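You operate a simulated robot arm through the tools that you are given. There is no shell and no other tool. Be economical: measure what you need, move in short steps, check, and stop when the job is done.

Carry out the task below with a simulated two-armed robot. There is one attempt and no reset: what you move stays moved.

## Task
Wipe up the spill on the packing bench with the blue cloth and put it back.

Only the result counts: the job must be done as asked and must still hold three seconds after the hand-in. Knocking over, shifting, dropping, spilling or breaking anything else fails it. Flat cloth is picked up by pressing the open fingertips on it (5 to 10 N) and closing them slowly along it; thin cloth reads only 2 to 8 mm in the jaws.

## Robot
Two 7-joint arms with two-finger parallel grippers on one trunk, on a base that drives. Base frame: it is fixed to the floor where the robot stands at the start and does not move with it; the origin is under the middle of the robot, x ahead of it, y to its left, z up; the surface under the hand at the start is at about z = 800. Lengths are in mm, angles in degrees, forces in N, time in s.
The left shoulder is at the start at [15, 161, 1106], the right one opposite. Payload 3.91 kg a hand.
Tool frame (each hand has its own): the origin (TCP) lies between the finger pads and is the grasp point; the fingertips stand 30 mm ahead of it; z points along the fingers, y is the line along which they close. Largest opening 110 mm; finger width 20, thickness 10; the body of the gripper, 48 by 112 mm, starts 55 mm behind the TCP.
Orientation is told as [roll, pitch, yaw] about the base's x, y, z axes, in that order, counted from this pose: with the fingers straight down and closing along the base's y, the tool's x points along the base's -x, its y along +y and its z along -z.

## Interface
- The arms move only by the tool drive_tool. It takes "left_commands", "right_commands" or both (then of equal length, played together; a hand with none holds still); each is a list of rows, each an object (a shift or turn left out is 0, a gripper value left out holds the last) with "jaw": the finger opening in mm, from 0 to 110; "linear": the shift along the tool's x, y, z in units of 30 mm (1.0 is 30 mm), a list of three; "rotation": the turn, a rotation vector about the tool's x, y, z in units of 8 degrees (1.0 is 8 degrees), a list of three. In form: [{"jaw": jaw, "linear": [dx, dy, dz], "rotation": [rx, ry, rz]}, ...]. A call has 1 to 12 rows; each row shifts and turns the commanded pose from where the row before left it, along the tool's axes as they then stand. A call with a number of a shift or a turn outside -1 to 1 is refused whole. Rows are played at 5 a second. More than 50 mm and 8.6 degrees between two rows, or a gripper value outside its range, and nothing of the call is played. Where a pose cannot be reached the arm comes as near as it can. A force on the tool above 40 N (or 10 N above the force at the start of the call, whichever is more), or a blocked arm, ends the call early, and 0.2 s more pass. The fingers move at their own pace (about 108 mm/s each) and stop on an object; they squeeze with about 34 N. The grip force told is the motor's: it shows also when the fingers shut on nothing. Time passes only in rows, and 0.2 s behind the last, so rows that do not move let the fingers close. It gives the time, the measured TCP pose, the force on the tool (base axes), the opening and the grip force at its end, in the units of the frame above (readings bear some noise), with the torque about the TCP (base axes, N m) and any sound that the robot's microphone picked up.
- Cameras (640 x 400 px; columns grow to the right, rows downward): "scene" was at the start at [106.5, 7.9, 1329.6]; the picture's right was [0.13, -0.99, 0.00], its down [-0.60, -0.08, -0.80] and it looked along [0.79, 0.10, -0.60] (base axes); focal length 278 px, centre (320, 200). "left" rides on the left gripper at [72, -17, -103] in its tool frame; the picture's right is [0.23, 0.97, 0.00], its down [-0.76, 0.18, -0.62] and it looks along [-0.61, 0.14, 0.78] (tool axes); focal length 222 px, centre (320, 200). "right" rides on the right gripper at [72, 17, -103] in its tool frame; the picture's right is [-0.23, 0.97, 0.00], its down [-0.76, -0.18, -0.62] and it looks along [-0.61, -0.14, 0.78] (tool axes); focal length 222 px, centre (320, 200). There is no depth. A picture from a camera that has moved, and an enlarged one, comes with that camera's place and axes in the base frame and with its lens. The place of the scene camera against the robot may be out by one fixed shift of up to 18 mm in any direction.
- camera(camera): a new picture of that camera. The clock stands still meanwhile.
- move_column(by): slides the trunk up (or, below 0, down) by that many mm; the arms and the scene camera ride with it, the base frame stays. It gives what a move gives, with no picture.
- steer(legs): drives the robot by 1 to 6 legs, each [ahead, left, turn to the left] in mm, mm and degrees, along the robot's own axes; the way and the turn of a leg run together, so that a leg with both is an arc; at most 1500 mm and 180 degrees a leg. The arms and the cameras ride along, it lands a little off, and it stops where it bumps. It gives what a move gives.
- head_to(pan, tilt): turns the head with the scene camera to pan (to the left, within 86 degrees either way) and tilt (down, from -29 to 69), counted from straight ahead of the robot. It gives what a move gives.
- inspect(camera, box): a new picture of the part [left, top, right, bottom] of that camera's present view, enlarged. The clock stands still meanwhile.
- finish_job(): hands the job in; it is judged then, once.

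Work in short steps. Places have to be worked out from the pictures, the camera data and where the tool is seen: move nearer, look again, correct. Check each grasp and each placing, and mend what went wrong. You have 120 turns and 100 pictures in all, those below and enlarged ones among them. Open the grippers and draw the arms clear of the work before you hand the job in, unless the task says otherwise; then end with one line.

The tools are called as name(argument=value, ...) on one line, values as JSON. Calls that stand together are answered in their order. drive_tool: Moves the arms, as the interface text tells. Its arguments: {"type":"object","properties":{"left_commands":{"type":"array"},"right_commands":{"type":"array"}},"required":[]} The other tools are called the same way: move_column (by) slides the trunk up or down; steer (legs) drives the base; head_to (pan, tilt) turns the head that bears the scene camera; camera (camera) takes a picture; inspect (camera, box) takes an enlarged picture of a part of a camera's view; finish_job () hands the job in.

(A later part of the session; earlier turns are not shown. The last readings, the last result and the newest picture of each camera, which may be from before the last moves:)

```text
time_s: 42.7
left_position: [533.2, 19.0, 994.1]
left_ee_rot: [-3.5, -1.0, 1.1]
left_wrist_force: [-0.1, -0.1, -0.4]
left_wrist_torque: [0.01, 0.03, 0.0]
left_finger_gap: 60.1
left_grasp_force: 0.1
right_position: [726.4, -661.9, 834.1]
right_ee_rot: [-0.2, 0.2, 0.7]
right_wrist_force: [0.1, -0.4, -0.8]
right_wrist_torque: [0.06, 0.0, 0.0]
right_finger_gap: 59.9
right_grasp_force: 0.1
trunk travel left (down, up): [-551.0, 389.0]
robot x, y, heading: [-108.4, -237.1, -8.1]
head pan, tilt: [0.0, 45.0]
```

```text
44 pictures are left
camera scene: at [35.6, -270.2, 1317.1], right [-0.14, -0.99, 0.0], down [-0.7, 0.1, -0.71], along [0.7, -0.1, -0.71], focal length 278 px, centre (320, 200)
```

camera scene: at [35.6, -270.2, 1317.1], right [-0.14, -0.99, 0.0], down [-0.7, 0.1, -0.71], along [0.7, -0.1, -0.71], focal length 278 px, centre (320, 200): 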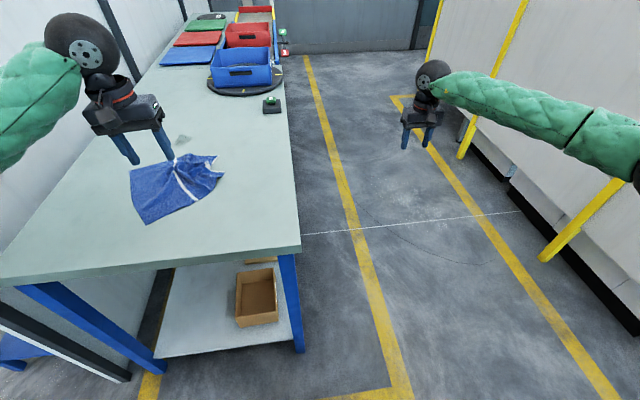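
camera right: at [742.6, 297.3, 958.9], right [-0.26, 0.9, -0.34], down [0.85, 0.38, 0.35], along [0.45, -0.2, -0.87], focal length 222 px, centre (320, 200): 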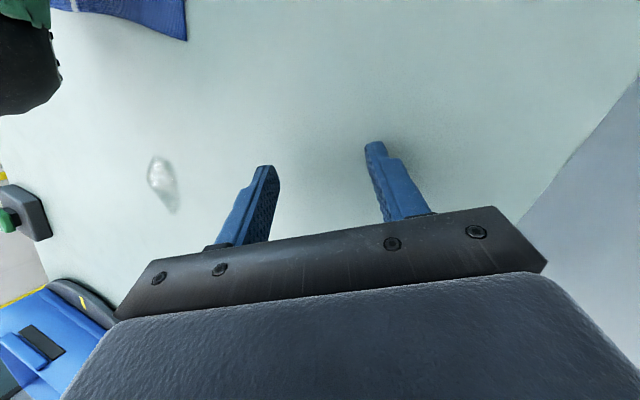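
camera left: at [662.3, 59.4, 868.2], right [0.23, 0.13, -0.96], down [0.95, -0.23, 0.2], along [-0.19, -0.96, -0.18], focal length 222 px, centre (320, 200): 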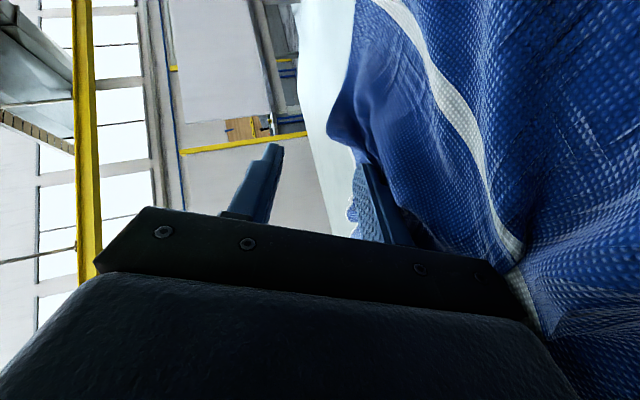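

The robot is level and clear. I'll turn it a bit to the left and slightly ahead to face the bench.

steer(legs=[[50, 0, 14]])

camera(camera="scene")

camera(camera="left")

```text
time_s: 44.0
left_position: [499.6, 172.5, 993.7]
left_ee_rot: [-3.5, -0.9, 15.6]
left_wrist_force: [0.2, 0.9, -0.2]
left_wrist_torque: [-0.01, 0.01, -0.02]
left_finger_gap: 60.1
left_grasp_force: 0.1
right_position: [854.0, -438.9, 833.9]
right_ee_rot: [-0.4, 0.3, 15.2]
right_wrist_force: [-0.6, 0.9, -0.1]
right_wrist_torque: [-0.03, 0.06, -0.01]
right_finger_gap: 59.9
right_grasp_force: 0.1
trunk travel left (down, up): [-551.0, 389.0]
robot x, y, heading: [-55.5, -238.0, 6.5]
head pan, tilt: [0.0, 45.0]
```

```text
43 pictures are left
camera scene: at [86.8, -234.4, 1317.1], right [0.12, -0.99, 0.0], down [-0.7, -0.08, -0.71], along [0.7, 0.08, -0.71], focal length 278 px, centre (320, 200)
```

scene: 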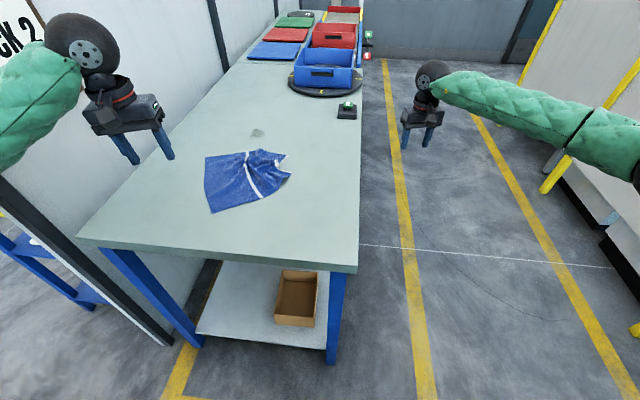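

```text
42 pictures are left
camera left: at [430.4, 142.5, 1096.7], right [-0.48, 0.88, -0.06], down [0.67, 0.41, 0.62], along [0.57, 0.26, -0.78], focal length 222 px, centre (320, 200)
```

left: 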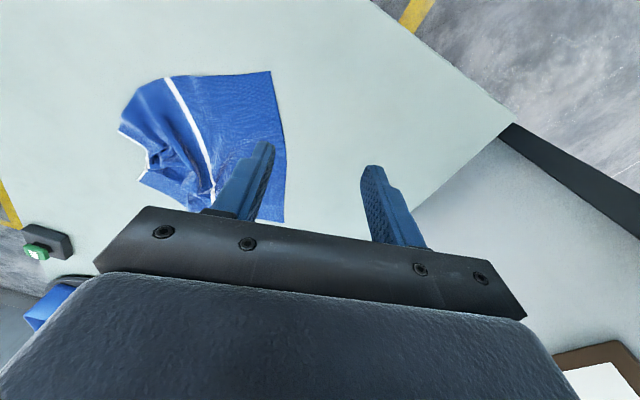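

The left camera puts the near-left corner at about (506, 97) and the far-left corner at about (730, 207). I'll drive ahead 80 mm for reach to the spill, then take the left hand over the far-left corner.

steer(legs=[[80, 0, 0]])

```text
time_s: 45.0
left_position: [577.1, 181.3, 992.5]
left_ee_rot: [-3.4, -0.9, 15.6]
left_wrist_force: [0.5, -0.5, -0.1]
left_wrist_torque: [0.01, 0.04, -0.03]
left_finger_gap: 59.8
left_grasp_force: 0.0
right_position: [934.6, -430.9, 833.2]
right_ee_rot: [-0.3, 0.3, 15.2]
right_wrist_force: [0.3, 1.1, -0.2]
right_wrist_torque: [-0.04, 0.0, -0.02]
right_finger_gap: 60.0
right_grasp_force: 0.0
trunk travel left (down, up): [-551.0, 389.0]
robot x, y, heading: [19.2, -232.9, 6.6]
head pan, tilt: [0.0, 45.0]
```

Now the left hand goes over the far-left corner at z≈860 with a 40 mm opening, while the right draws back.

drive_tool(left_commands=[{"rotation": [-0.42, 0.11, 0], "jaw": 45}, {"linear": [-0.75, -0.308, 0.733]}, {"linear": [-0.75, -0.308, 0.733]}, {"linear": [-0.75, -0.308, 0.733]}, {"linear": [-0.75, -0.308, 0.733]}, {"linear": [-0.75, -0.308, 0.733]}, {"linear": [-0.75, -0.308, 0.733]}], right_commands=[{"linear": [0, 0, 0]}, {"linear": [0.9, 0, -0.6]}, {"linear": [0.9, 0, -0.6]}, {"linear": [0.9, 0, -0.6]}, {"linear": [0.9, 0, -0.6]}, {"linear": [0.9, 0, -0.6]}, {"linear": [0.9, 0, -0.6]}])

camera(camera="left")

```text
time_s: 46.6
left_position: [720.4, 166.1, 862.9]
left_ee_rot: [-0.1, 0.1, 15.6]
left_wrist_force: [0.3, -0.6, 0.2]
left_wrist_torque: [-0.01, 0.02, -0.02]
left_finger_gap: 44.9
left_grasp_force: 0.1
right_position: [776.6, -469.0, 942.4]
right_ee_rot: [-0.3, 0.2, 15.4]
right_wrist_force: [-0.6, 0.0, 0.1]
right_wrist_torque: [-0.06, 0.01, -0.02]
right_finger_gap: 60.2
right_grasp_force: 0.1
trunk travel left (down, up): [-551.0, 389.0]
robot x, y, heading: [22.3, -235.9, 7.0]
head pan, tilt: [0.0, 45.0]
```

```text
41 pictures are left
camera left: at [654.4, 130.3, 966.3], right [-0.48, 0.88, 0.0], down [0.68, 0.38, 0.62], along [0.55, 0.3, -0.78], focal length 222 px, centre (320, 200)
```

left: 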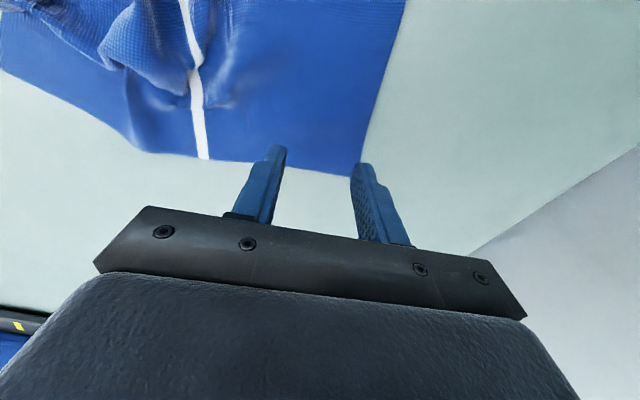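

The far-left corner sits at about (733, 213) and the pinch point is some 42 mm along and 27 mm in from it, which is good. I'll lower slowly to contact.

drive_tool(left_commands=[{"linear": [0, 0.2, 0.4]}, {"linear": [0, 0, 0.4]}, {"linear": [0, 0, 0.15]}, {"linear": [0, 0, 0.1]}])

```text
time_s: 47.6
left_position: [719.2, 169.2, 832.8]
left_ee_rot: [-0.1, -0.3, 15.5]
left_wrist_force: [1.0, 0.6, 7.2]
left_wrist_torque: [0.15, -0.04, 0.0]
left_finger_gap: 45.0
left_grasp_force: 0.0
right_position: [776.0, -471.1, 942.0]
right_ee_rot: [-0.3, 0.3, 15.3]
right_wrist_force: [0.4, 0.1, -0.2]
right_wrist_torque: [0.0, 0.0, -0.01]
right_finger_gap: 60.2
right_grasp_force: 0.0
trunk travel left (down, up): [-551.0, 389.0]
robot x, y, heading: [23.3, -229.7, 6.3]
head pan, tilt: [0.0, 45.0]
```

Contact at 7 N, which is in the wanted band. I'll close the fingers slowly along the cloth.

drive_tool(left_commands=[{"jaw": 38}, {"jaw": 31}, {"jaw": 24}, {"jaw": 17}, {"jaw": 10}, {"jaw": 4}, {"jaw": 0}, {"jaw": 0}, {"jaw": 0}])

camera(camera="left")

```text
time_s: 49.6
left_position: [718.7, 169.1, 830.9]
left_ee_rot: [-0.2, -0.2, 15.6]
left_wrist_force: [0.2, 1.0, 14.4]
left_wrist_torque: [0.1, -0.06, 0.01]
left_finger_gap: 2.4
left_grasp_force: 33.9
right_position: [775.6, -469.3, 943.4]
right_ee_rot: [-0.4, 0.1, 15.2]
right_wrist_force: [0.1, -0.5, -0.6]
right_wrist_torque: [-0.02, 0.04, 0.01]
right_finger_gap: 60.2
right_grasp_force: 0.0
trunk travel left (down, up): [-551.0, 389.0]
robot x, y, heading: [21.8, -231.4, 6.7]
head pan, tilt: [0.0, 45.0]
```

```text
40 pictures are left
camera left: at [652.2, 134.1, 935.4], right [-0.48, 0.88, 0.0], down [0.68, 0.38, 0.63], along [0.55, 0.3, -0.78], focal length 222 px, centre (320, 200)
```

left: 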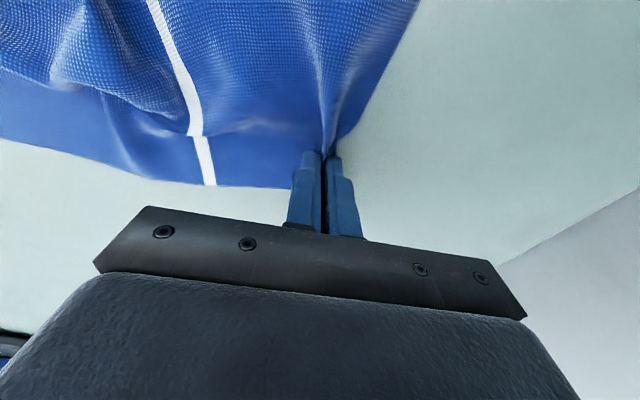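

The cloth is gripped (2.4 mm in the jaws). I'll lift a little and carry the corner to just before the spill, at about (850, 92).

drive_tool(left_commands=[{"linear": [0, 0, -0.4]}, {"linear": [-0.7, -0.73, 0]}, {"linear": [-0.7, -0.73, 0]}, {"linear": [-0.7, -0.73, 0]}, {"linear": [-0.7, -0.73, 0]}, {"linear": [-0.7, -0.73, 0]}])

camera(camera="left")

camera(camera="scene")

```text
time_s: 51.2
left_position: [807.3, 228.8, 854.5]
left_ee_rot: [1.0, -1.3, 22.7]
left_wrist_force: [0.0, -0.4, -1.0]
left_wrist_torque: [0.0, 0.04, -0.06]
left_finger_gap: 2.1
left_grasp_force: 33.2
right_position: [788.3, -362.8, 940.4]
right_ee_rot: [0.0, 0.1, 21.0]
right_wrist_force: [0.1, -0.6, -1.9]
right_wrist_torque: [-0.02, 0.08, 0.02]
right_finger_gap: 60.0
right_grasp_force: 0.0
trunk travel left (down, up): [-551.0, 389.0]
robot x, y, heading: [14.4, -198.0, 12.6]
head pan, tilt: [0.0, 45.0]
stopped in row 6 (left hand): the arm was blocked; the commanded pose is now the measured one
```

```text
39 pictures are left
camera left: at [745.2, 182.9, 956.8], right [-0.59, 0.81, 0.01], down [0.62, 0.44, 0.64], along [0.52, 0.38, -0.77], focal length 222 px, centre (320, 200)
```

left: 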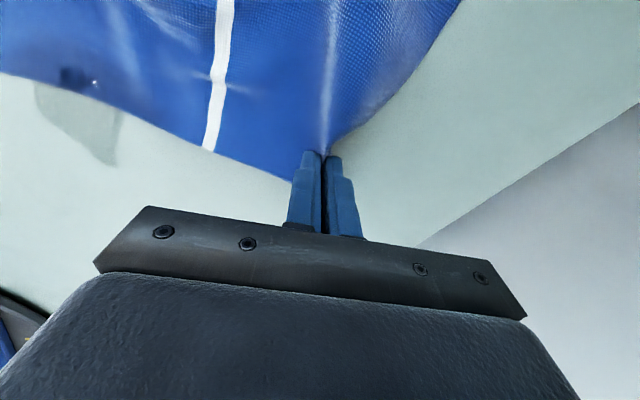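

```text
38 pictures are left
camera scene: at [153.2, -184.3, 1315.7], right [0.21, -0.98, -0.01], down [-0.69, -0.15, -0.71], along [0.69, 0.16, -0.7], focal length 278 px, centre (320, 200)
```

scene: 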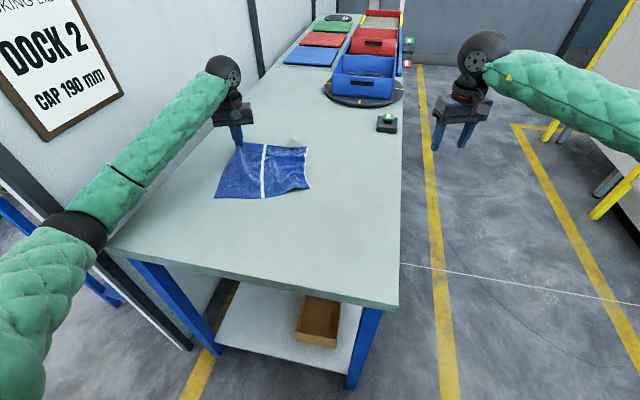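

The cloth has unfolded well and its far edge lies just before the spill, but the left elbow pushed on the partition again and turned the base. I'll release here, fold the left arm in near the robot, and do the rest with the right arm, whose side is open.

drive_tool(left_commands=[{"linear": [0, 0, 0.35]}, {"linear": [0, 0, 0.3]}, {"jaw": 45}, {"jaw": 45}, {"linear": [0, 0, -0.5]}, {"linear": [0, 0, -1]}, {"linear": [0, 0, -1]}, {"linear": [0, 0, -0.5]}])

drive_tool(left_commands=[{"linear": [1, -0.29, -0.25]}, {"linear": [1, -0.29, -0.25]}, {"linear": [1, -0.29, -0.25]}, {"linear": [1, -0.29, -0.25]}, {"linear": [1, -0.29, -0.25]}, {"linear": [1, -0.29, -0.25]}, {"linear": [1, -0.29, -0.25]}, {"linear": [1, -0.29, -0.25]}, {"linear": [1, -0.29, -0.25]}, {"linear": [1, -0.29, -0.25]}])

camera(camera="scene")

```text
time_s: 53.0
left_position: [812.3, 220.4, 917.5]
left_ee_rot: [0.5, -0.7, 21.9]
left_wrist_force: [-0.9, -0.4, -0.3]
left_wrist_torque: [-0.01, -0.01, 0.03]
left_finger_gap: 44.9
left_grasp_force: 0.0
right_position: [790.7, -361.6, 940.4]
right_ee_rot: [-0.4, 0.2, 20.7]
right_wrist_force: [-0.1, -0.7, -0.5]
right_wrist_torque: [-0.02, -0.02, -0.02]
right_finger_gap: 60.1
right_grasp_force: 0.0
trunk travel left (down, up): [-551.0, 389.0]
robot x, y, heading: [16.9, -200.4, 12.2]
head pan, tilt: [0.0, 45.0]
```

```text
time_s: 55.4
left_position: [545.3, 54.9, 986.4]
left_ee_rot: [0.9, -0.1, 24.7]
left_wrist_force: [1.0, -0.3, -0.2]
left_wrist_torque: [0.03, 0.07, -0.02]
left_finger_gap: 45.2
left_grasp_force: 0.0
right_position: [788.1, -328.1, 947.5]
right_ee_rot: [-0.3, -0.1, 22.8]
right_wrist_force: [0.7, 0.3, -0.5]
right_wrist_torque: [0.02, 0.02, -0.01]
right_finger_gap: 59.9
right_grasp_force: 0.0
trunk travel left (down, up): [-551.0, 389.0]
robot x, y, heading: [12.6, -192.5, 14.2]
head pan, tilt: [0.0, 45.0]
stopped in row 10 (left hand): the arm was blocked; the commanded pose is now the measured one
```

```text
37 pictures are left
camera scene: at [146.7, -171.5, 1320.6], right [0.25, -0.97, 0.0], down [-0.68, -0.17, -0.71], along [0.69, 0.18, -0.7], focal length 278 px, centre (320, 200)
```

scene: 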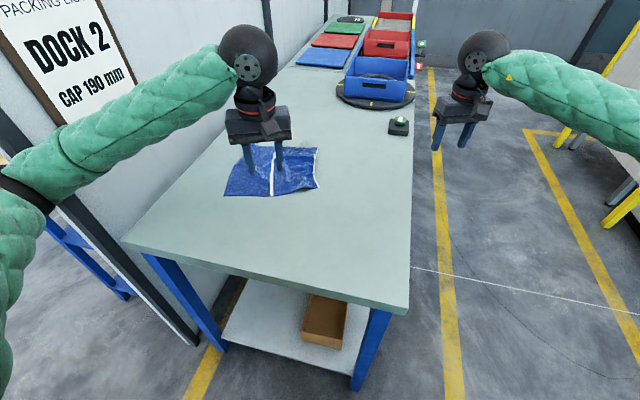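

The left elbow is caught at the partition's end once more. I'll back the robot off a little and to the right, then park the left arm at its own side, entirely behind the partition's end.

steer(legs=[[-150, -60, -8]])

camera(camera="scene")

```text
time_s: 56.8
left_position: [446.3, -112.8, 984.2]
left_ee_rot: [0.7, 0.0, 15.8]
left_wrist_force: [0.5, -0.5, -0.3]
left_wrist_torque: [0.0, 0.0, 0.02]
left_finger_gap: 44.9
left_grasp_force: 0.1
right_position: [630.1, -526.6, 941.8]
right_ee_rot: [-0.4, 0.1, 14.3]
right_wrist_force: [-0.1, 0.1, 0.5]
right_wrist_torque: [0.07, -0.01, -0.04]
right_finger_gap: 60.0
right_grasp_force: 0.1
trunk travel left (down, up): [-551.0, 389.0]
robot x, y, heading: [-121.8, -279.5, 5.9]
head pan, tilt: [0.0, 45.0]
```

```text
36 pictures are left
camera scene: at [21.3, -273.5, 1317.4], right [0.1, -0.99, 0.0], down [-0.7, -0.07, -0.71], along [0.7, 0.07, -0.71], focal length 278 px, centre (320, 200)
```

scene: 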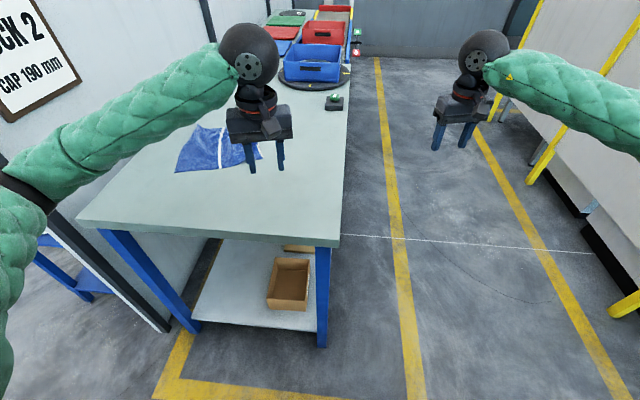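

The base is free and level. I'll now move the left hand back and to the left, to park it beside the robot.

drive_tool(left_commands=[{"linear": [0.53, 0.97, -0.1]}, {"linear": [0.53, 0.97, -0.1]}, {"linear": [0.53, 0.97, -0.1]}, {"linear": [0.53, 0.97, -0.1]}, {"linear": [0.53, 0.97, -0.1]}, {"linear": [0.53, 0.97, -0.1]}, {"linear": [0.53, 0.97, -0.1]}, {"linear": [0.53, 0.97, -0.1]}, {"linear": [0.53, 0.97, -0.1]}, {"linear": [0.53, 0.97, -0.1]}, {"linear": [0.53, 0.97, -0.1]}])

head_to(pan=35, tilt=45)

camera(camera="scene")

```text
time_s: 59.2
left_position: [243.6, 169.5, 1035.9]
left_ee_rot: [0.6, -0.1, 15.8]
left_wrist_force: [-0.4, -0.3, 0.1]
left_wrist_torque: [-0.01, -0.01, 0.02]
left_finger_gap: 45.1
left_grasp_force: 0.0
left hand out of reach, approached as far as the arm can: row 7, 8, 9, 10, 11
right_position: [628.6, -527.0, 943.4]
right_ee_rot: [-0.4, 0.1, 14.3]
right_wrist_force: [0.2, -0.3, 0.3]
right_wrist_torque: [0.03, -0.02, 0.05]
right_finger_gap: 60.0
right_grasp_force: 0.0
trunk travel left (down, up): [-551.0, 389.0]
robot x, y, heading: [-121.0, -277.9, 5.7]
head pan, tilt: [0.0, 45.0]
```

```text
time_s: 60.2
left_position: [246.0, 170.6, 1036.3]
left_ee_rot: [0.7, 0.0, 15.9]
left_wrist_force: [0.3, -0.1, 0.8]
left_wrist_torque: [-0.02, -0.01, 0.02]
left_finger_gap: 45.2
left_grasp_force: 0.0
right_position: [631.3, -525.1, 942.7]
right_ee_rot: [-0.3, 0.2, 14.4]
right_wrist_force: [1.0, -0.5, 0.0]
right_wrist_torque: [0.02, 0.02, 0.04]
right_finger_gap: 60.2
right_grasp_force: 0.2
trunk travel left (down, up): [-551.0, 389.0]
robot x, y, heading: [-120.1, -277.6, 5.8]
head pan, tilt: [35.0, 45.0]
```

```text
35 pictures are left
camera scene: at [3.3, -226.9, 1317.2], right [0.65, -0.76, 0.0], down [-0.54, -0.46, -0.71], along [0.54, 0.46, -0.71], focal length 278 px, centre (320, 200)
```

scene: 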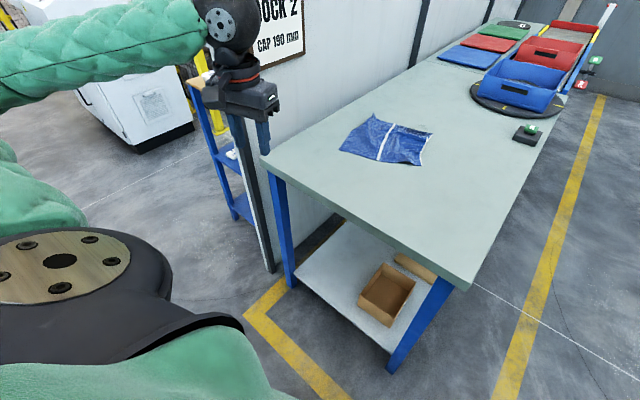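

The left arm is parked beside the robot, behind the partition's end. I'll drive to about (−10, −90), so the right arm can work over the cloth and spill.

steer(legs=[[0, 176, 0], [125, 0, 2]])

camera(camera="scene")

```text
time_s: 62.6
left_position: [340.7, 375.4, 1033.6]
left_ee_rot: [0.6, 0.1, 18.1]
left_wrist_force: [0.6, 0.3, -0.8]
left_wrist_torque: [-0.02, -0.01, 0.0]
left_finger_gap: 45.3
left_grasp_force: 0.1
right_position: [753.0, -304.5, 940.6]
right_ee_rot: [-0.3, 0.2, 16.6]
right_wrist_force: [0.3, -0.2, -0.3]
right_wrist_torque: [-0.02, 0.04, -0.01]
right_finger_gap: 60.0
right_grasp_force: 0.0
trunk travel left (down, up): [-551.0, 389.0]
robot x, y, heading: [-8.1, -87.5, 7.8]
head pan, tilt: [35.0, 45.0]
```

```text
34 pictures are left
camera scene: at [114.5, -32.0, 1317.0], right [0.68, -0.73, 0.0], down [-0.52, -0.48, -0.71], along [0.52, 0.48, -0.71], focal length 278 px, centre (320, 200)
```

scene: 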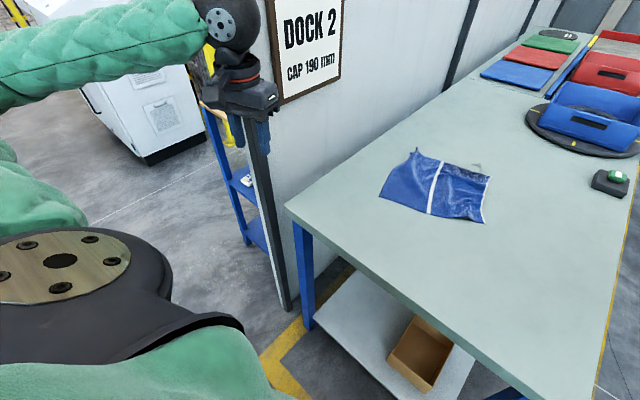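

The cloth now lies from about (612, 210) to (889, 23), its far edge right at the spill. I'll bring the right hand over the far edge near (845, 80).

drive_tool(right_commands=[{"linear": [-0.55, 0.95, 0.1], "jaw": 45}, {"linear": [-0.55, 0.95, 0.1]}, {"linear": [-0.55, 0.95, 0.1]}, {"linear": [-0.55, 0.95, 0.1]}, {"linear": [-0.55, 0.95, 0.1]}, {"linear": [-0.55, 0.95, 0.1]}, {"linear": [-0.55, 0.95, 0.1]}, {"linear": [-0.55, 0.95, 0.1]}, {"linear": [-0.55, 0.95, 0.1]}, {"linear": [-0.55, 0.95, 0.1]}, {"linear": [-0.55, 0.95, 0.1]}, {"linear": [-0.55, 0.95, 0.1]}])

camera(camera="right")

```text
time_s: 65.2
left_position: [340.9, 374.1, 1035.8]
left_ee_rot: [0.6, 0.0, 18.2]
left_wrist_force: [0.7, 0.0, -0.1]
left_wrist_torque: [-0.02, -0.02, 0.03]
left_finger_gap: 44.9
left_grasp_force: 0.0
right_position: [844.7, 77.0, 903.6]
right_ee_rot: [-0.4, 0.1, 16.5]
right_wrist_force: [0.5, -0.4, 0.3]
right_wrist_torque: [0.0, -0.04, 0.03]
right_finger_gap: 45.0
right_grasp_force: 0.1
trunk travel left (down, up): [-551.0, 389.0]
robot x, y, heading: [-8.5, -87.9, 8.1]
head pan, tilt: [35.0, 45.0]
```

```text
33 pictures are left
camera right: at [770.0, 72.0, 1007.1], right [-0.06, 1.0, -0.01], down [0.78, 0.05, 0.62], along [0.62, 0.03, -0.78], focal length 222 px, centre (320, 200)
```

right: 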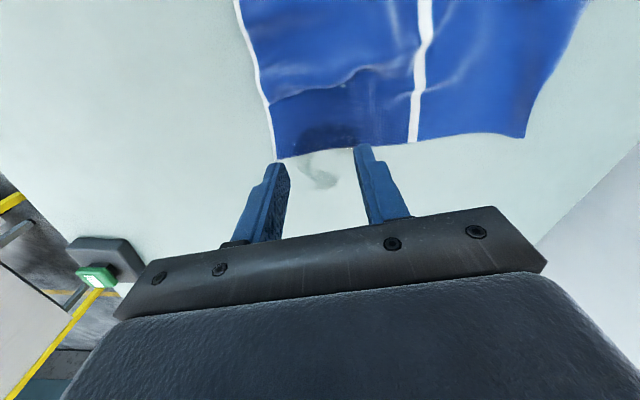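

The cloth already overlaps half of the spill, with a wet mark on it. The fingers are centred about 25 mm inside the far edge, so I'll lower to contact.

drive_tool(right_commands=[{"linear": [-0.1, 0, 0.8]}, {"linear": [0, 0, 0.8]}, {"linear": [0, 0, 0.4]}, {"linear": [0, 0, 0.25]}, {"linear": [0, 0, 0.12]}])

```text
time_s: 66.4
left_position: [340.1, 376.0, 1035.9]
left_ee_rot: [0.7, 0.0, 18.1]
left_wrist_force: [-0.6, -0.2, -0.1]
left_wrist_torque: [0.03, -0.01, 0.0]
left_finger_gap: 44.8
left_grasp_force: 0.0
right_position: [847.1, 78.4, 832.6]
right_ee_rot: [-0.3, 0.2, 16.6]
right_wrist_force: [0.6, 0.7, -1.3]
right_wrist_torque: [-0.03, -0.01, 0.02]
right_finger_gap: 45.2
right_grasp_force: 0.1
trunk travel left (down, up): [-551.0, 389.0]
robot x, y, heading: [-9.9, -88.7, 8.0]
head pan, tilt: [35.0, 45.0]
```

No contact quite yet at 832.6; I'll go down a few millimetres more.

drive_tool(right_commands=[{"linear": [0, 0, 0.08]}, {"linear": [0, 0, 0.05]}])

```text
time_s: 67.0
left_position: [339.0, 374.2, 1037.1]
left_ee_rot: [0.7, 0.0, 18.0]
left_wrist_force: [0.5, -0.4, 0.2]
left_wrist_torque: [0.02, 0.02, 0.0]
left_finger_gap: 45.0
left_grasp_force: 0.1
right_position: [845.9, 78.3, 831.4]
right_ee_rot: [-0.2, 0.0, 16.6]
right_wrist_force: [6.1, 0.6, 16.9]
right_wrist_torque: [0.37, -0.14, -0.18]
right_finger_gap: 44.9
right_grasp_force: 0.1
trunk travel left (down, up): [-551.0, 389.0]
robot x, y, heading: [-9.8, -85.9, 7.9]
head pan, tilt: [35.0, 45.0]
```

Contact at 17 N, slightly firm, so I'll ease off a touch and close slowly.

drive_tool(right_commands=[{"linear": [0, 0, -0.05], "jaw": 40}, {"jaw": 33}, {"jaw": 26}, {"jaw": 19}, {"jaw": 12}, {"jaw": 5}, {"jaw": 0}, {"jaw": 0}, {"jaw": 0}])

camera(camera="right")

```text
time_s: 69.0
left_position: [339.8, 374.6, 1036.8]
left_ee_rot: [0.7, -0.1, 18.1]
left_wrist_force: [0.8, 0.9, 0.1]
left_wrist_torque: [0.0, 0.0, 0.03]
left_finger_gap: 45.2
left_grasp_force: 0.1
right_position: [844.8, 78.4, 832.1]
right_ee_rot: [-0.3, 0.1, 16.6]
right_wrist_force: [0.7, -2.5, 19.0]
right_wrist_torque: [0.01, -0.11, 0.02]
right_finger_gap: 2.4
right_grasp_force: 33.7
trunk travel left (down, up): [-551.0, 389.0]
robot x, y, heading: [-9.6, -86.4, 7.9]
head pan, tilt: [35.0, 45.0]
```

```text
32 pictures are left
camera right: at [770.4, 74.1, 934.9], right [-0.06, 1.0, -0.01], down [0.78, 0.05, 0.62], along [0.62, 0.03, -0.78], focal length 222 px, centre (320, 200)
```

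right: 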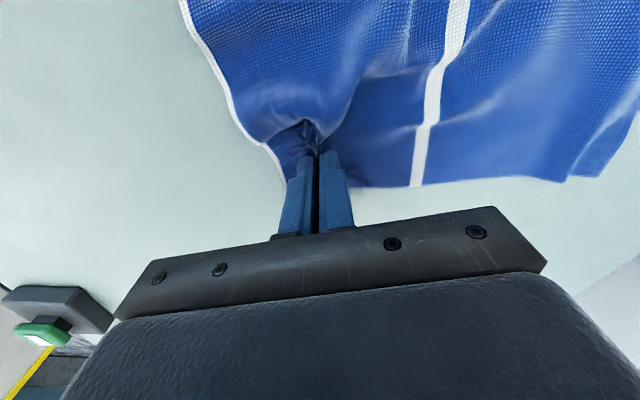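

The cloth is gripped (2.4 mm). I'll rub it forward over the spill and back under light pressure.

drive_tool(right_commands=[{"linear": [-0.479, -0.143, -0.03]}, {"linear": [-0.479, -0.143, 0]}, {"linear": [-0.479, -0.143, 0]}, {"linear": [-0.479, -0.143, 0]}, {"linear": [0, 0.4, 0]}, {"linear": [0.479, 0.143, 0]}, {"linear": [0.479, 0.143, 0]}, {"linear": [0, 0.4, 0]}, {"linear": [-0.479, -0.143, 0]}, {"linear": [-0.479, -0.143, 0]}])

camera(camera="right")

```text
time_s: 71.2
left_position: [339.8, 375.1, 1036.6]
left_ee_rot: [0.7, -0.1, 18.1]
left_wrist_force: [-0.1, 0.1, 0.3]
left_wrist_torque: [-0.01, -0.01, -0.01]
left_finger_gap: 45.2
left_grasp_force: 0.0
right_position: [899.2, 102.6, 830.8]
right_ee_rot: [-0.3, 0.1, 16.6]
right_wrist_force: [-3.7, -1.4, 9.6]
right_wrist_torque: [-0.02, 0.11, 0.01]
right_finger_gap: 2.5
right_grasp_force: 34.0
trunk travel left (down, up): [-551.0, 389.0]
robot x, y, heading: [-13.5, -85.8, 8.0]
head pan, tilt: [35.0, 45.0]
```

```text
31 pictures are left
camera right: at [825.7, 95.8, 935.0], right [-0.06, 1.0, -0.01], down [0.78, 0.05, 0.62], along [0.62, 0.03, -0.78], focal length 222 px, centre (320, 200)
```

right: 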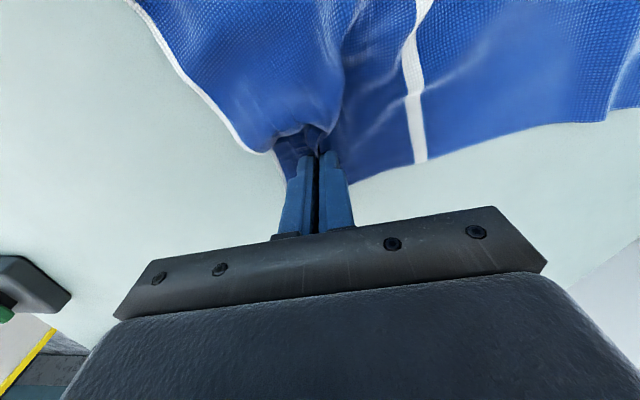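

The rubbing works at about 10 N with the grip held. I'll make more passes across the spill area.

drive_tool(right_commands=[{"linear": [0.479, 0.143, 0]}, {"linear": [0.479, 0.143, 0]}, {"linear": [0.479, 0.143, 0]}, {"linear": [0.1, -0.45, 0]}, {"linear": [-0.479, -0.143, 0]}, {"linear": [-0.479, -0.143, 0]}, {"linear": [-0.479, -0.143, 0]}, {"linear": [0.1, -0.45, 0]}, {"linear": [0.479, 0.143, 0]}, {"linear": [0.479, 0.143, 0]}, {"linear": [0.479, 0.143, 0]}, {"linear": [0.1, -0.45, 0]}])

drive_tool(right_commands=[{"linear": [-0.479, -0.143, 0]}, {"linear": [-0.479, -0.143, 0]}, {"linear": [-0.479, -0.143, 0]}, {"linear": [-0.1, 0.5, 0]}, {"linear": [-0.1, 0.5, 0]}, {"linear": [0.479, 0.143, 0]}, {"linear": [0.479, 0.143, 0]}, {"linear": [0.479, 0.143, 0]}, {"linear": [0.479, 0.143, 0]}, {"linear": [0.479, 0.143, 0]}])

camera(camera="right")

```text
time_s: 73.8
left_position: [339.8, 374.3, 1036.4]
left_ee_rot: [0.7, 0.0, 18.3]
left_wrist_force: [-1.7, -0.4, 0.7]
left_wrist_torque: [0.01, -0.01, 0.0]
left_finger_gap: 44.9
left_grasp_force: 0.2
right_position: [854.8, 60.9, 831.6]
right_ee_rot: [-0.3, 0.3, 16.7]
right_wrist_force: [-0.5, 3.5, 11.7]
right_wrist_torque: [0.15, -0.03, -0.02]
right_finger_gap: 2.1
right_grasp_force: 33.6
trunk travel left (down, up): [-551.0, 389.0]
robot x, y, heading: [-11.2, -84.7, 8.3]
head pan, tilt: [35.0, 45.0]
```

```text
time_s: 76.0
left_position: [339.5, 374.7, 1036.9]
left_ee_rot: [0.6, 0.0, 18.1]
left_wrist_force: [-0.1, 0.1, 0.1]
left_wrist_torque: [0.01, -0.02, -0.02]
left_finger_gap: 44.8
left_grasp_force: 0.0
right_position: [824.4, 91.2, 831.9]
right_ee_rot: [-0.3, 0.1, 16.5]
right_wrist_force: [4.8, 0.8, 14.9]
right_wrist_torque: [0.04, -0.19, 0.0]
right_finger_gap: 1.9
right_grasp_force: 33.9
trunk travel left (down, up): [-551.0, 389.0]
robot x, y, heading: [-8.7, -89.4, 7.9]
head pan, tilt: [35.0, 45.0]
```

```text
30 pictures are left
camera right: at [750.3, 86.6, 935.0], right [-0.06, 1.0, -0.01], down [0.78, 0.05, 0.62], along [0.62, 0.03, -0.78], focal length 222 px, centre (320, 200)
```

right: 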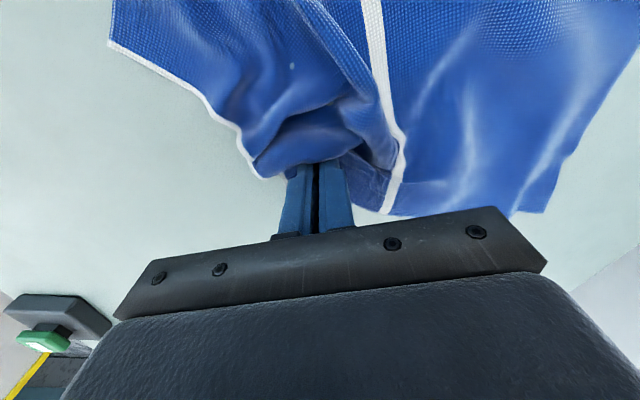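

I'll check the spill area with the scene camera now that the cloth is drawn back from it.

inspect(camera="scene", box=[360, 110, 600, 260])

```text
2.67 times, centred on (480, 185) of scene
camera zoom: at [111.5, -32.6, 1317.4], right [0.68, -0.73, 0.0], down [-0.52, -0.48, -0.71], along [0.52, 0.48, -0.71], focal length 741 px, centre (-107, 240)
```

zoom: 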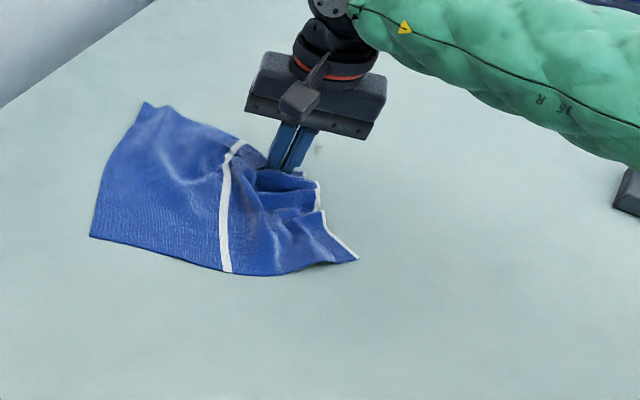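

A faint remnant shows just beyond, at about (916, 70). I'll push the cloth further out and rub x 880–922 there.

drive_tool(right_commands=[{"linear": [-0.53, -0.42, 0]}, {"linear": [-0.53, -0.42, 0]}, {"linear": [-0.53, -0.42, 0]}, {"linear": [-0.53, -0.42, 0]}, {"linear": [-0.479, -0.143, 0]}, {"linear": [-0.35, -0.1, 0]}, {"linear": [-0.1, 0.4, 0]}, {"linear": [0.479, 0.143, 0]}, {"linear": [0.479, 0.143, 0]}, {"linear": [-0.1, 0.4, 0]}, {"linear": [-0.479, -0.143, 0]}, {"linear": [-0.479, -0.143, 0]}])

drive_tool(right_commands=[{"linear": [0.1, -0.45, 0]}, {"linear": [0.1, -0.45, 0]}, {"linear": [0.1, -0.45, 0]}, {"linear": [0.479, 0.143, 0]}, {"linear": [0.479, 0.143, 0]}, {"linear": [-0.1, 0.45, 0]}, {"linear": [-0.479, -0.143, 0]}, {"linear": [-0.479, -0.143, 0]}, {"linear": [-0.1, 0.45, 0]}, {"linear": [0.479, 0.143, 0]}, {"linear": [0.479, 0.143, 0]}])

inspect(camera="scene", box=[360, 110, 600, 260])

```text
time_s: 78.6
left_position: [338.0, 374.4, 1036.5]
left_ee_rot: [0.5, -0.1, 18.1]
left_wrist_force: [-0.3, -0.6, 0.1]
left_wrist_torque: [0.02, 0.01, -0.01]
left_finger_gap: 44.9
left_grasp_force: 0.1
right_position: [923.8, 84.8, 831.8]
right_ee_rot: [-0.3, 0.1, 16.6]
right_wrist_force: [-5.7, 1.1, 15.7]
right_wrist_torque: [0.04, 0.09, 0.01]
right_finger_gap: 2.2
right_grasp_force: 33.8
trunk travel left (down, up): [-551.0, 389.0]
robot x, y, heading: [-9.7, -87.1, 7.8]
head pan, tilt: [35.0, 45.0]
```

```text
time_s: 81.0
left_position: [339.2, 375.3, 1035.4]
left_ee_rot: [0.7, -0.1, 18.2]
left_wrist_force: [-0.6, 0.9, 0.2]
left_wrist_torque: [0.04, 0.01, 0.0]
left_finger_gap: 45.3
left_grasp_force: 0.1
right_position: [895.7, 72.9, 832.2]
right_ee_rot: [-0.2, 0.2, 16.6]
right_wrist_force: [7.1, -2.7, 20.8]
right_wrist_torque: [0.03, -0.33, -0.01]
right_finger_gap: 2.0
right_grasp_force: 33.9
trunk travel left (down, up): [-551.0, 389.0]
robot x, y, heading: [-7.7, -87.1, 8.1]
head pan, tilt: [35.0, 45.0]
```

```text
2.67 times, centred on (480, 185) of scene
camera zoom: at [111.3, -32.5, 1317.4], right [0.68, -0.73, 0.0], down [-0.52, -0.48, -0.71], along [0.52, 0.48, -0.71], focal length 741 px, centre (-107, 240)
```

zoom: 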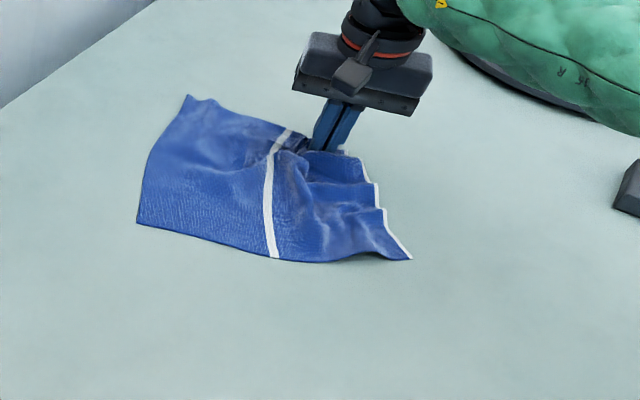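

The rubbed area near the hand looks clean. I'll release the cloth here, lift and back the hand off to the right, and check the bench for residue.

drive_tool(right_commands=[{"jaw": 30}, {"jaw": 30}, {"linear": [0, 0, -0.6]}, {"linear": [0, 0, -1]}, {"linear": [0.5, -0.9, -0.5]}, {"linear": [0.5, -0.9, -0.5]}, {"linear": [0.5, -0.9, 0]}, {"linear": [0.5, -0.9, 0]}, {"linear": [0.5, -0.9, 0]}])

inspect(camera="scene", box=[360, 110, 600, 260])

camera(camera="right")

```text
time_s: 83.0
left_position: [339.2, 374.4, 1036.6]
left_ee_rot: [0.6, -0.1, 18.2]
left_wrist_force: [0.2, 0.5, 0.2]
left_wrist_torque: [0.01, -0.02, 0.01]
left_finger_gap: 45.0
left_grasp_force: 0.2
right_position: [862.5, -77.9, 907.8]
right_ee_rot: [-0.4, 0.2, 16.7]
right_wrist_force: [-0.1, -0.5, 0.6]
right_wrist_torque: [0.05, 0.01, 0.0]
right_finger_gap: 29.9
right_grasp_force: 0.1
trunk travel left (down, up): [-551.0, 389.0]
robot x, y, heading: [-6.9, -85.0, 8.2]
head pan, tilt: [35.0, 45.0]
```

```text
2.67 times, centred on (480, 185) of scene
camera zoom: at [112.4, -33.2, 1317.3], right [0.68, -0.73, 0.0], down [-0.52, -0.48, -0.71], along [0.52, 0.48, -0.71], focal length 741 px, centre (-107, 240)
```

zoom: 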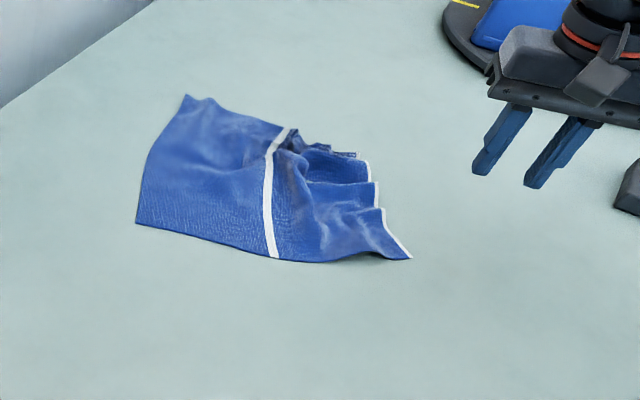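

```text
26 pictures are left
camera right: at [788.3, -83.3, 1011.0], right [-0.06, 1.0, -0.01], down [0.78, 0.05, 0.62], along [0.62, 0.03, -0.78], focal length 222 px, centre (320, 200)
```

right: 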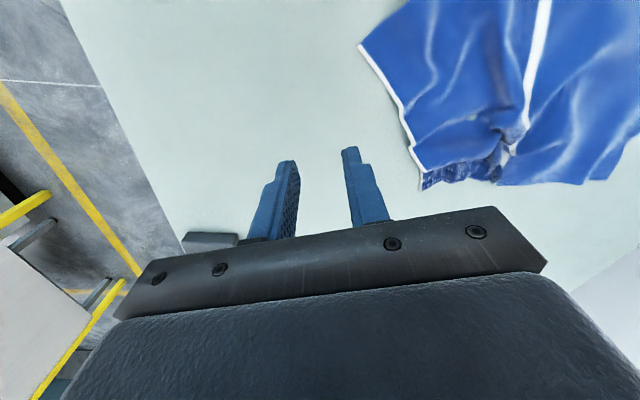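

The bench shows no residue in view. Next I'll grip the cloth near its near-right corner, seen at about (801, −53), to pull it back home flat.

drive_tool(right_commands=[{"linear": [0.365, 0.79, 0.3], "jaw": 42, "rotation": [0, 0, -0.6]}, {"linear": [0.365, 0.79, 0.3], "rotation": [0, 0, -0.6]}, {"linear": [0.365, 0.79, 0.3]}, {"linear": [0, 0, 0.8]}, {"linear": [0, 0, 0.4]}])

camera(camera="right")

```text
time_s: 84.2
left_position: [339.6, 374.7, 1035.6]
left_ee_rot: [0.7, 0.1, 18.2]
left_wrist_force: [0.7, 0.1, -0.5]
left_wrist_torque: [0.01, 0.01, -0.01]
left_finger_gap: 44.7
left_grasp_force: 0.0
right_position: [804.8, -26.1, 843.8]
right_ee_rot: [-0.4, 0.4, 26.2]
right_wrist_force: [-0.8, -0.1, -0.2]
right_wrist_torque: [0.01, 0.03, 0.01]
right_finger_gap: 42.0
right_grasp_force: 0.0
trunk travel left (down, up): [-551.0, 389.0]
robot x, y, heading: [-6.7, -81.7, 8.0]
head pan, tilt: [35.0, 45.0]
```

```text
25 pictures are left
camera right: at [732.5, -43.1, 947.8], right [-0.23, 0.97, -0.01], down [0.76, 0.18, 0.62], along [0.61, 0.14, -0.78], focal length 222 px, centre (320, 200)
```

right: 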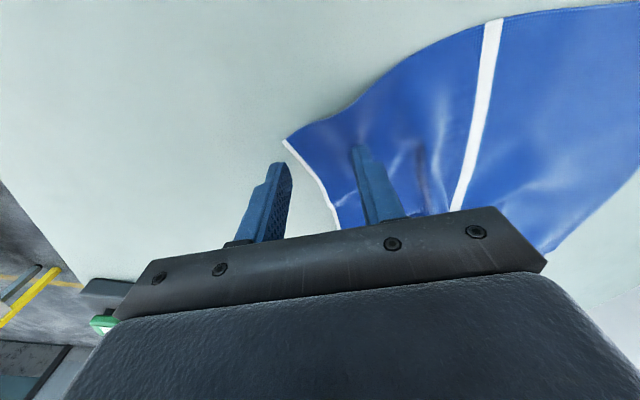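

The corner is confirmed at (803, −54). I'll shift about 10 mm along the edge and lower to contact.

drive_tool(right_commands=[{"linear": [0, 0.35, 0.1]}, {"linear": [0, 0, 0.2]}, {"linear": [0, 0, 0.1]}, {"linear": [0, 0, 0.05]}])

```text
time_s: 85.2
left_position: [341.4, 374.0, 1036.1]
left_ee_rot: [0.7, 0.0, 18.1]
left_wrist_force: [0.4, 0.1, 0.5]
left_wrist_torque: [0.0, 0.01, -0.02]
left_finger_gap: 45.1
left_grasp_force: 0.0
right_position: [801.1, -16.1, 833.7]
right_ee_rot: [-0.3, 0.3, 26.2]
right_wrist_force: [-0.7, -0.2, 0.3]
right_wrist_torque: [-0.02, 0.01, -0.01]
right_finger_gap: 42.0
right_grasp_force: 0.1
trunk travel left (down, up): [-551.0, 389.0]
robot x, y, heading: [-8.6, -86.7, 7.8]
head pan, tilt: [35.0, 45.0]
```

No contact yet at 833.7; I'll go down about 3 mm more and then close slowly.

drive_tool(right_commands=[{"linear": [0, 0, 0.07]}, {"linear": [0, 0, 0.04]}, {"jaw": 36}, {"jaw": 30}, {"jaw": 23}, {"jaw": 16}, {"jaw": 10}, {"jaw": 4}, {"jaw": 0}, {"jaw": 0}, {"jaw": 0}])

camera(camera="right")

```text
time_s: 87.6
left_position: [338.1, 374.2, 1036.8]
left_ee_rot: [0.7, -0.1, 18.1]
left_wrist_force: [-0.3, -0.1, -1.1]
left_wrist_torque: [0.01, -0.03, -0.03]
left_finger_gap: 44.8
left_grasp_force: 0.1
right_position: [800.2, -14.7, 832.2]
right_ee_rot: [-0.4, 0.1, 26.2]
right_wrist_force: [1.6, 0.7, 22.3]
right_wrist_torque: [-0.03, -0.04, 0.02]
right_finger_gap: 2.7
right_grasp_force: 34.1
trunk travel left (down, up): [-551.0, 389.0]
robot x, y, heading: [-9.0, -88.6, 8.1]
head pan, tilt: [35.0, 45.0]
```

```text
24 pictures are left
camera right: at [726.8, -32.8, 935.0], right [-0.23, 0.97, -0.01], down [0.76, 0.18, 0.62], along [0.61, 0.14, -0.78], focal length 222 px, centre (320, 200)
```

right: 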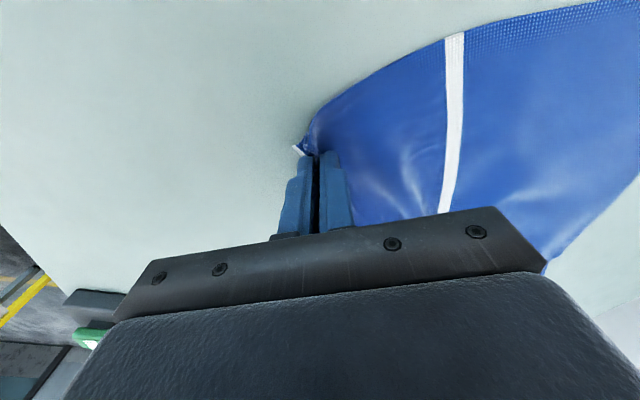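

The near-right corner is gripped (2.7 mm). I'll lift a few millimetres and drag it back in −x first, then diagonally toward its home at (496, −112), so the cloth trails out straight.

drive_tool(right_commands=[{"linear": [0.3, 0.15, -0.3]}, {"linear": [0.79, 0.44, 0]}, {"linear": [0.79, 0.44, 0]}, {"linear": [0.79, 0.44, 0]}, {"linear": [0.79, 0.44, 0]}, {"linear": [0.79, 0.44, 0]}, {"linear": [0.79, 0.44, 0]}, {"linear": [0.79, 0.44, 0]}])

drive_tool(right_commands=[{"linear": [0.78, -0.28, 0]}, {"linear": [0.78, -0.28, 0]}, {"linear": [0.78, -0.28, 0]}, {"linear": [0.78, -0.28, 0]}, {"linear": [0.78, -0.28, 0]}, {"linear": [0.78, -0.28, 0]}])

camera(camera="scene")

```text
time_s: 89.4
left_position: [338.9, 374.7, 1034.9]
left_ee_rot: [0.7, 0.0, 18.0]
left_wrist_force: [-0.1, -1.1, 0.0]
left_wrist_torque: [0.01, 0.03, -0.04]
left_finger_gap: 45.2
left_grasp_force: 0.0
right_position: [601.3, -6.7, 837.3]
right_ee_rot: [-0.3, 0.2, 26.1]
right_wrist_force: [-0.2, 0.5, 0.6]
right_wrist_torque: [-0.02, -0.01, 0.0]
right_finger_gap: 2.6
right_grasp_force: 33.7
trunk travel left (down, up): [-551.0, 389.0]
robot x, y, heading: [-8.7, -87.4, 8.3]
head pan, tilt: [35.0, 45.0]
```

```text
time_s: 90.8
left_position: [338.0, 375.2, 1036.2]
left_ee_rot: [0.7, 0.0, 18.2]
left_wrist_force: [-0.1, -0.3, -0.1]
left_wrist_torque: [-0.06, -0.01, 0.01]
left_finger_gap: 45.1
left_grasp_force: 0.1
right_position: [497.0, -112.2, 840.4]
right_ee_rot: [-0.3, 0.3, 26.2]
right_wrist_force: [0.2, 0.0, 0.8]
right_wrist_torque: [0.0, -0.01, 0.02]
right_finger_gap: 2.3
right_grasp_force: 33.9
trunk travel left (down, up): [-551.0, 389.0]
robot x, y, heading: [-5.7, -84.4, 8.1]
head pan, tilt: [35.0, 45.0]
```

```text
23 pictures are left
camera scene: at [112.1, -32.7, 1317.3], right [0.68, -0.73, 0.0], down [-0.52, -0.48, -0.71], along [0.52, 0.48, -0.71], focal length 278 px, centre (320, 200)
```

scene: 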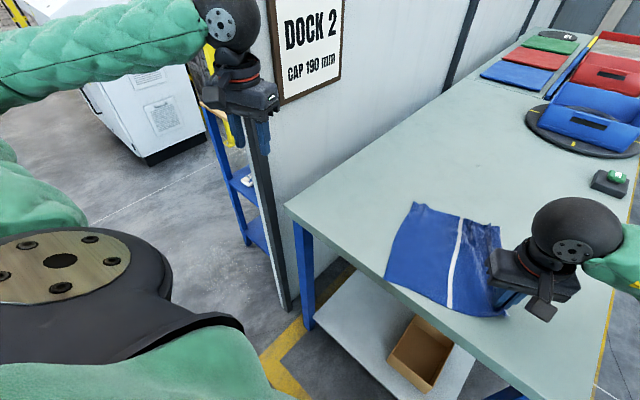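

The spill is gone from the bench and the cloth is nearly home, about 45 mm too near and turned some 17°. I'll release this corner and go to the far-left corner, to pull it to its original place.

drive_tool(right_commands=[{"linear": [0, 0, 0.15]}, {"jaw": 42}, {"jaw": 42}, {"linear": [0, 0, -1]}, {"linear": [0, 0, -1]}])

drive_tool(right_commands=[{"linear": [-0.9, 0.55, 0]}, {"linear": [-0.9, 0.55, 0]}, {"linear": [-0.9, 0.55, 0]}, {"linear": [-0.9, 0.55, 0]}, {"linear": [-0.9, 0.55, 0]}, {"linear": [-0.9, 0.55, 0]}, {"linear": [-0.9, 0.55, 0], "rotation": [0, 0, 0.6]}, {"linear": [-0.9, 0.4, 0.2], "rotation": [0, 0, 0.6]}])

camera(camera="right")

inspect(camera="scene", box=[360, 130, 600, 330])

```text
time_s: 92.0
left_position: [340.1, 374.0, 1036.1]
left_ee_rot: [0.7, 0.0, 18.2]
left_wrist_force: [0.1, 0.7, 0.1]
left_wrist_torque: [0.0, -0.02, 0.01]
left_finger_gap: 45.1
left_grasp_force: 0.1
right_position: [499.4, -115.7, 894.6]
right_ee_rot: [-0.3, 0.2, 26.2]
right_wrist_force: [-0.2, -0.7, -0.4]
right_wrist_torque: [-0.01, 0.01, 0.0]
right_finger_gap: 41.8
right_grasp_force: 0.1
trunk travel left (down, up): [-551.0, 389.0]
robot x, y, heading: [-9.4, -85.8, 7.9]
head pan, tilt: [35.0, 45.0]
```

```text
time_s: 93.8
left_position: [340.6, 374.6, 1036.7]
left_ee_rot: [0.7, 0.0, 18.1]
left_wrist_force: [-0.6, 0.0, 0.4]
left_wrist_torque: [-0.01, 0.0, -0.03]
left_finger_gap: 45.2
left_grasp_force: 0.0
right_position: [638.0, 94.4, 885.3]
right_ee_rot: [-0.4, 0.3, 16.6]
right_wrist_force: [0.3, 0.2, -0.2]
right_wrist_torque: [0.02, 0.0, 0.02]
right_finger_gap: 41.9
right_grasp_force: 0.1
trunk travel left (down, up): [-551.0, 389.0]
robot x, y, heading: [-6.6, -85.3, 8.0]
head pan, tilt: [35.0, 45.0]
```

```text
22 pictures are left
camera right: at [564.0, 89.8, 989.0], right [-0.06, 1.0, -0.01], down [0.78, 0.05, 0.62], along [0.62, 0.03, -0.78], focal length 222 px, centre (320, 200)
```

right: 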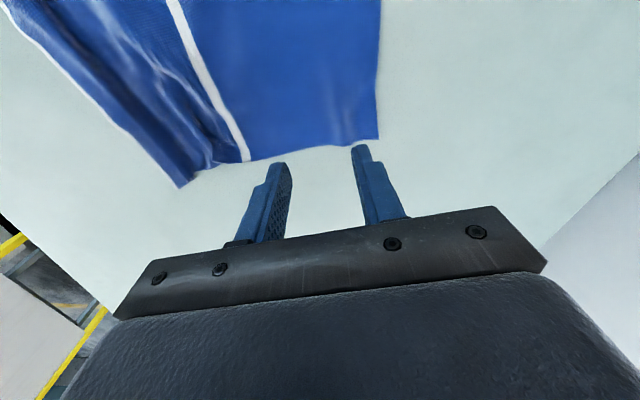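

```text
2.00 times, centred on (480, 230) of scene
camera zoom: at [112.8, -31.9, 1317.1], right [0.68, -0.73, 0.0], down [-0.52, -0.48, -0.71], along [0.52, 0.48, -0.71], focal length 556 px, centre (0, 140)
```

zoom: 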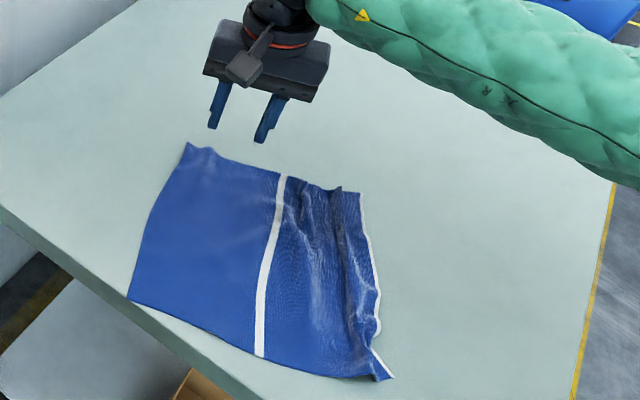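

The far-left corner is at about (640, 145). I'll go to (628, 108), lower to contact, and close slowly.

drive_tool(right_commands=[{"linear": [0.19, 0.54, 0.5]}, {"linear": [0, 0, 0.7]}, {"linear": [0, 0, 0.4]}, {"linear": [0, 0, 0.1]}, {"linear": [0, 0, 0.06]}, {"linear": [0, 0, 0.04]}])

```text
time_s: 95.2
left_position: [341.0, 375.0, 1036.6]
left_ee_rot: [0.8, -0.1, 18.1]
left_wrist_force: [-0.1, 0.4, 0.8]
left_wrist_torque: [0.04, 0.01, 0.02]
left_finger_gap: 45.0
left_grasp_force: 0.1
right_position: [626.8, 108.4, 832.9]
right_ee_rot: [-0.3, 0.3, 16.7]
right_wrist_force: [-0.8, 0.1, -0.7]
right_wrist_torque: [-0.02, -0.01, -0.01]
right_finger_gap: 42.0
right_grasp_force: 0.1
trunk travel left (down, up): [-551.0, 389.0]
robot x, y, heading: [-7.7, -88.9, 8.2]
head pan, tilt: [35.0, 45.0]
```

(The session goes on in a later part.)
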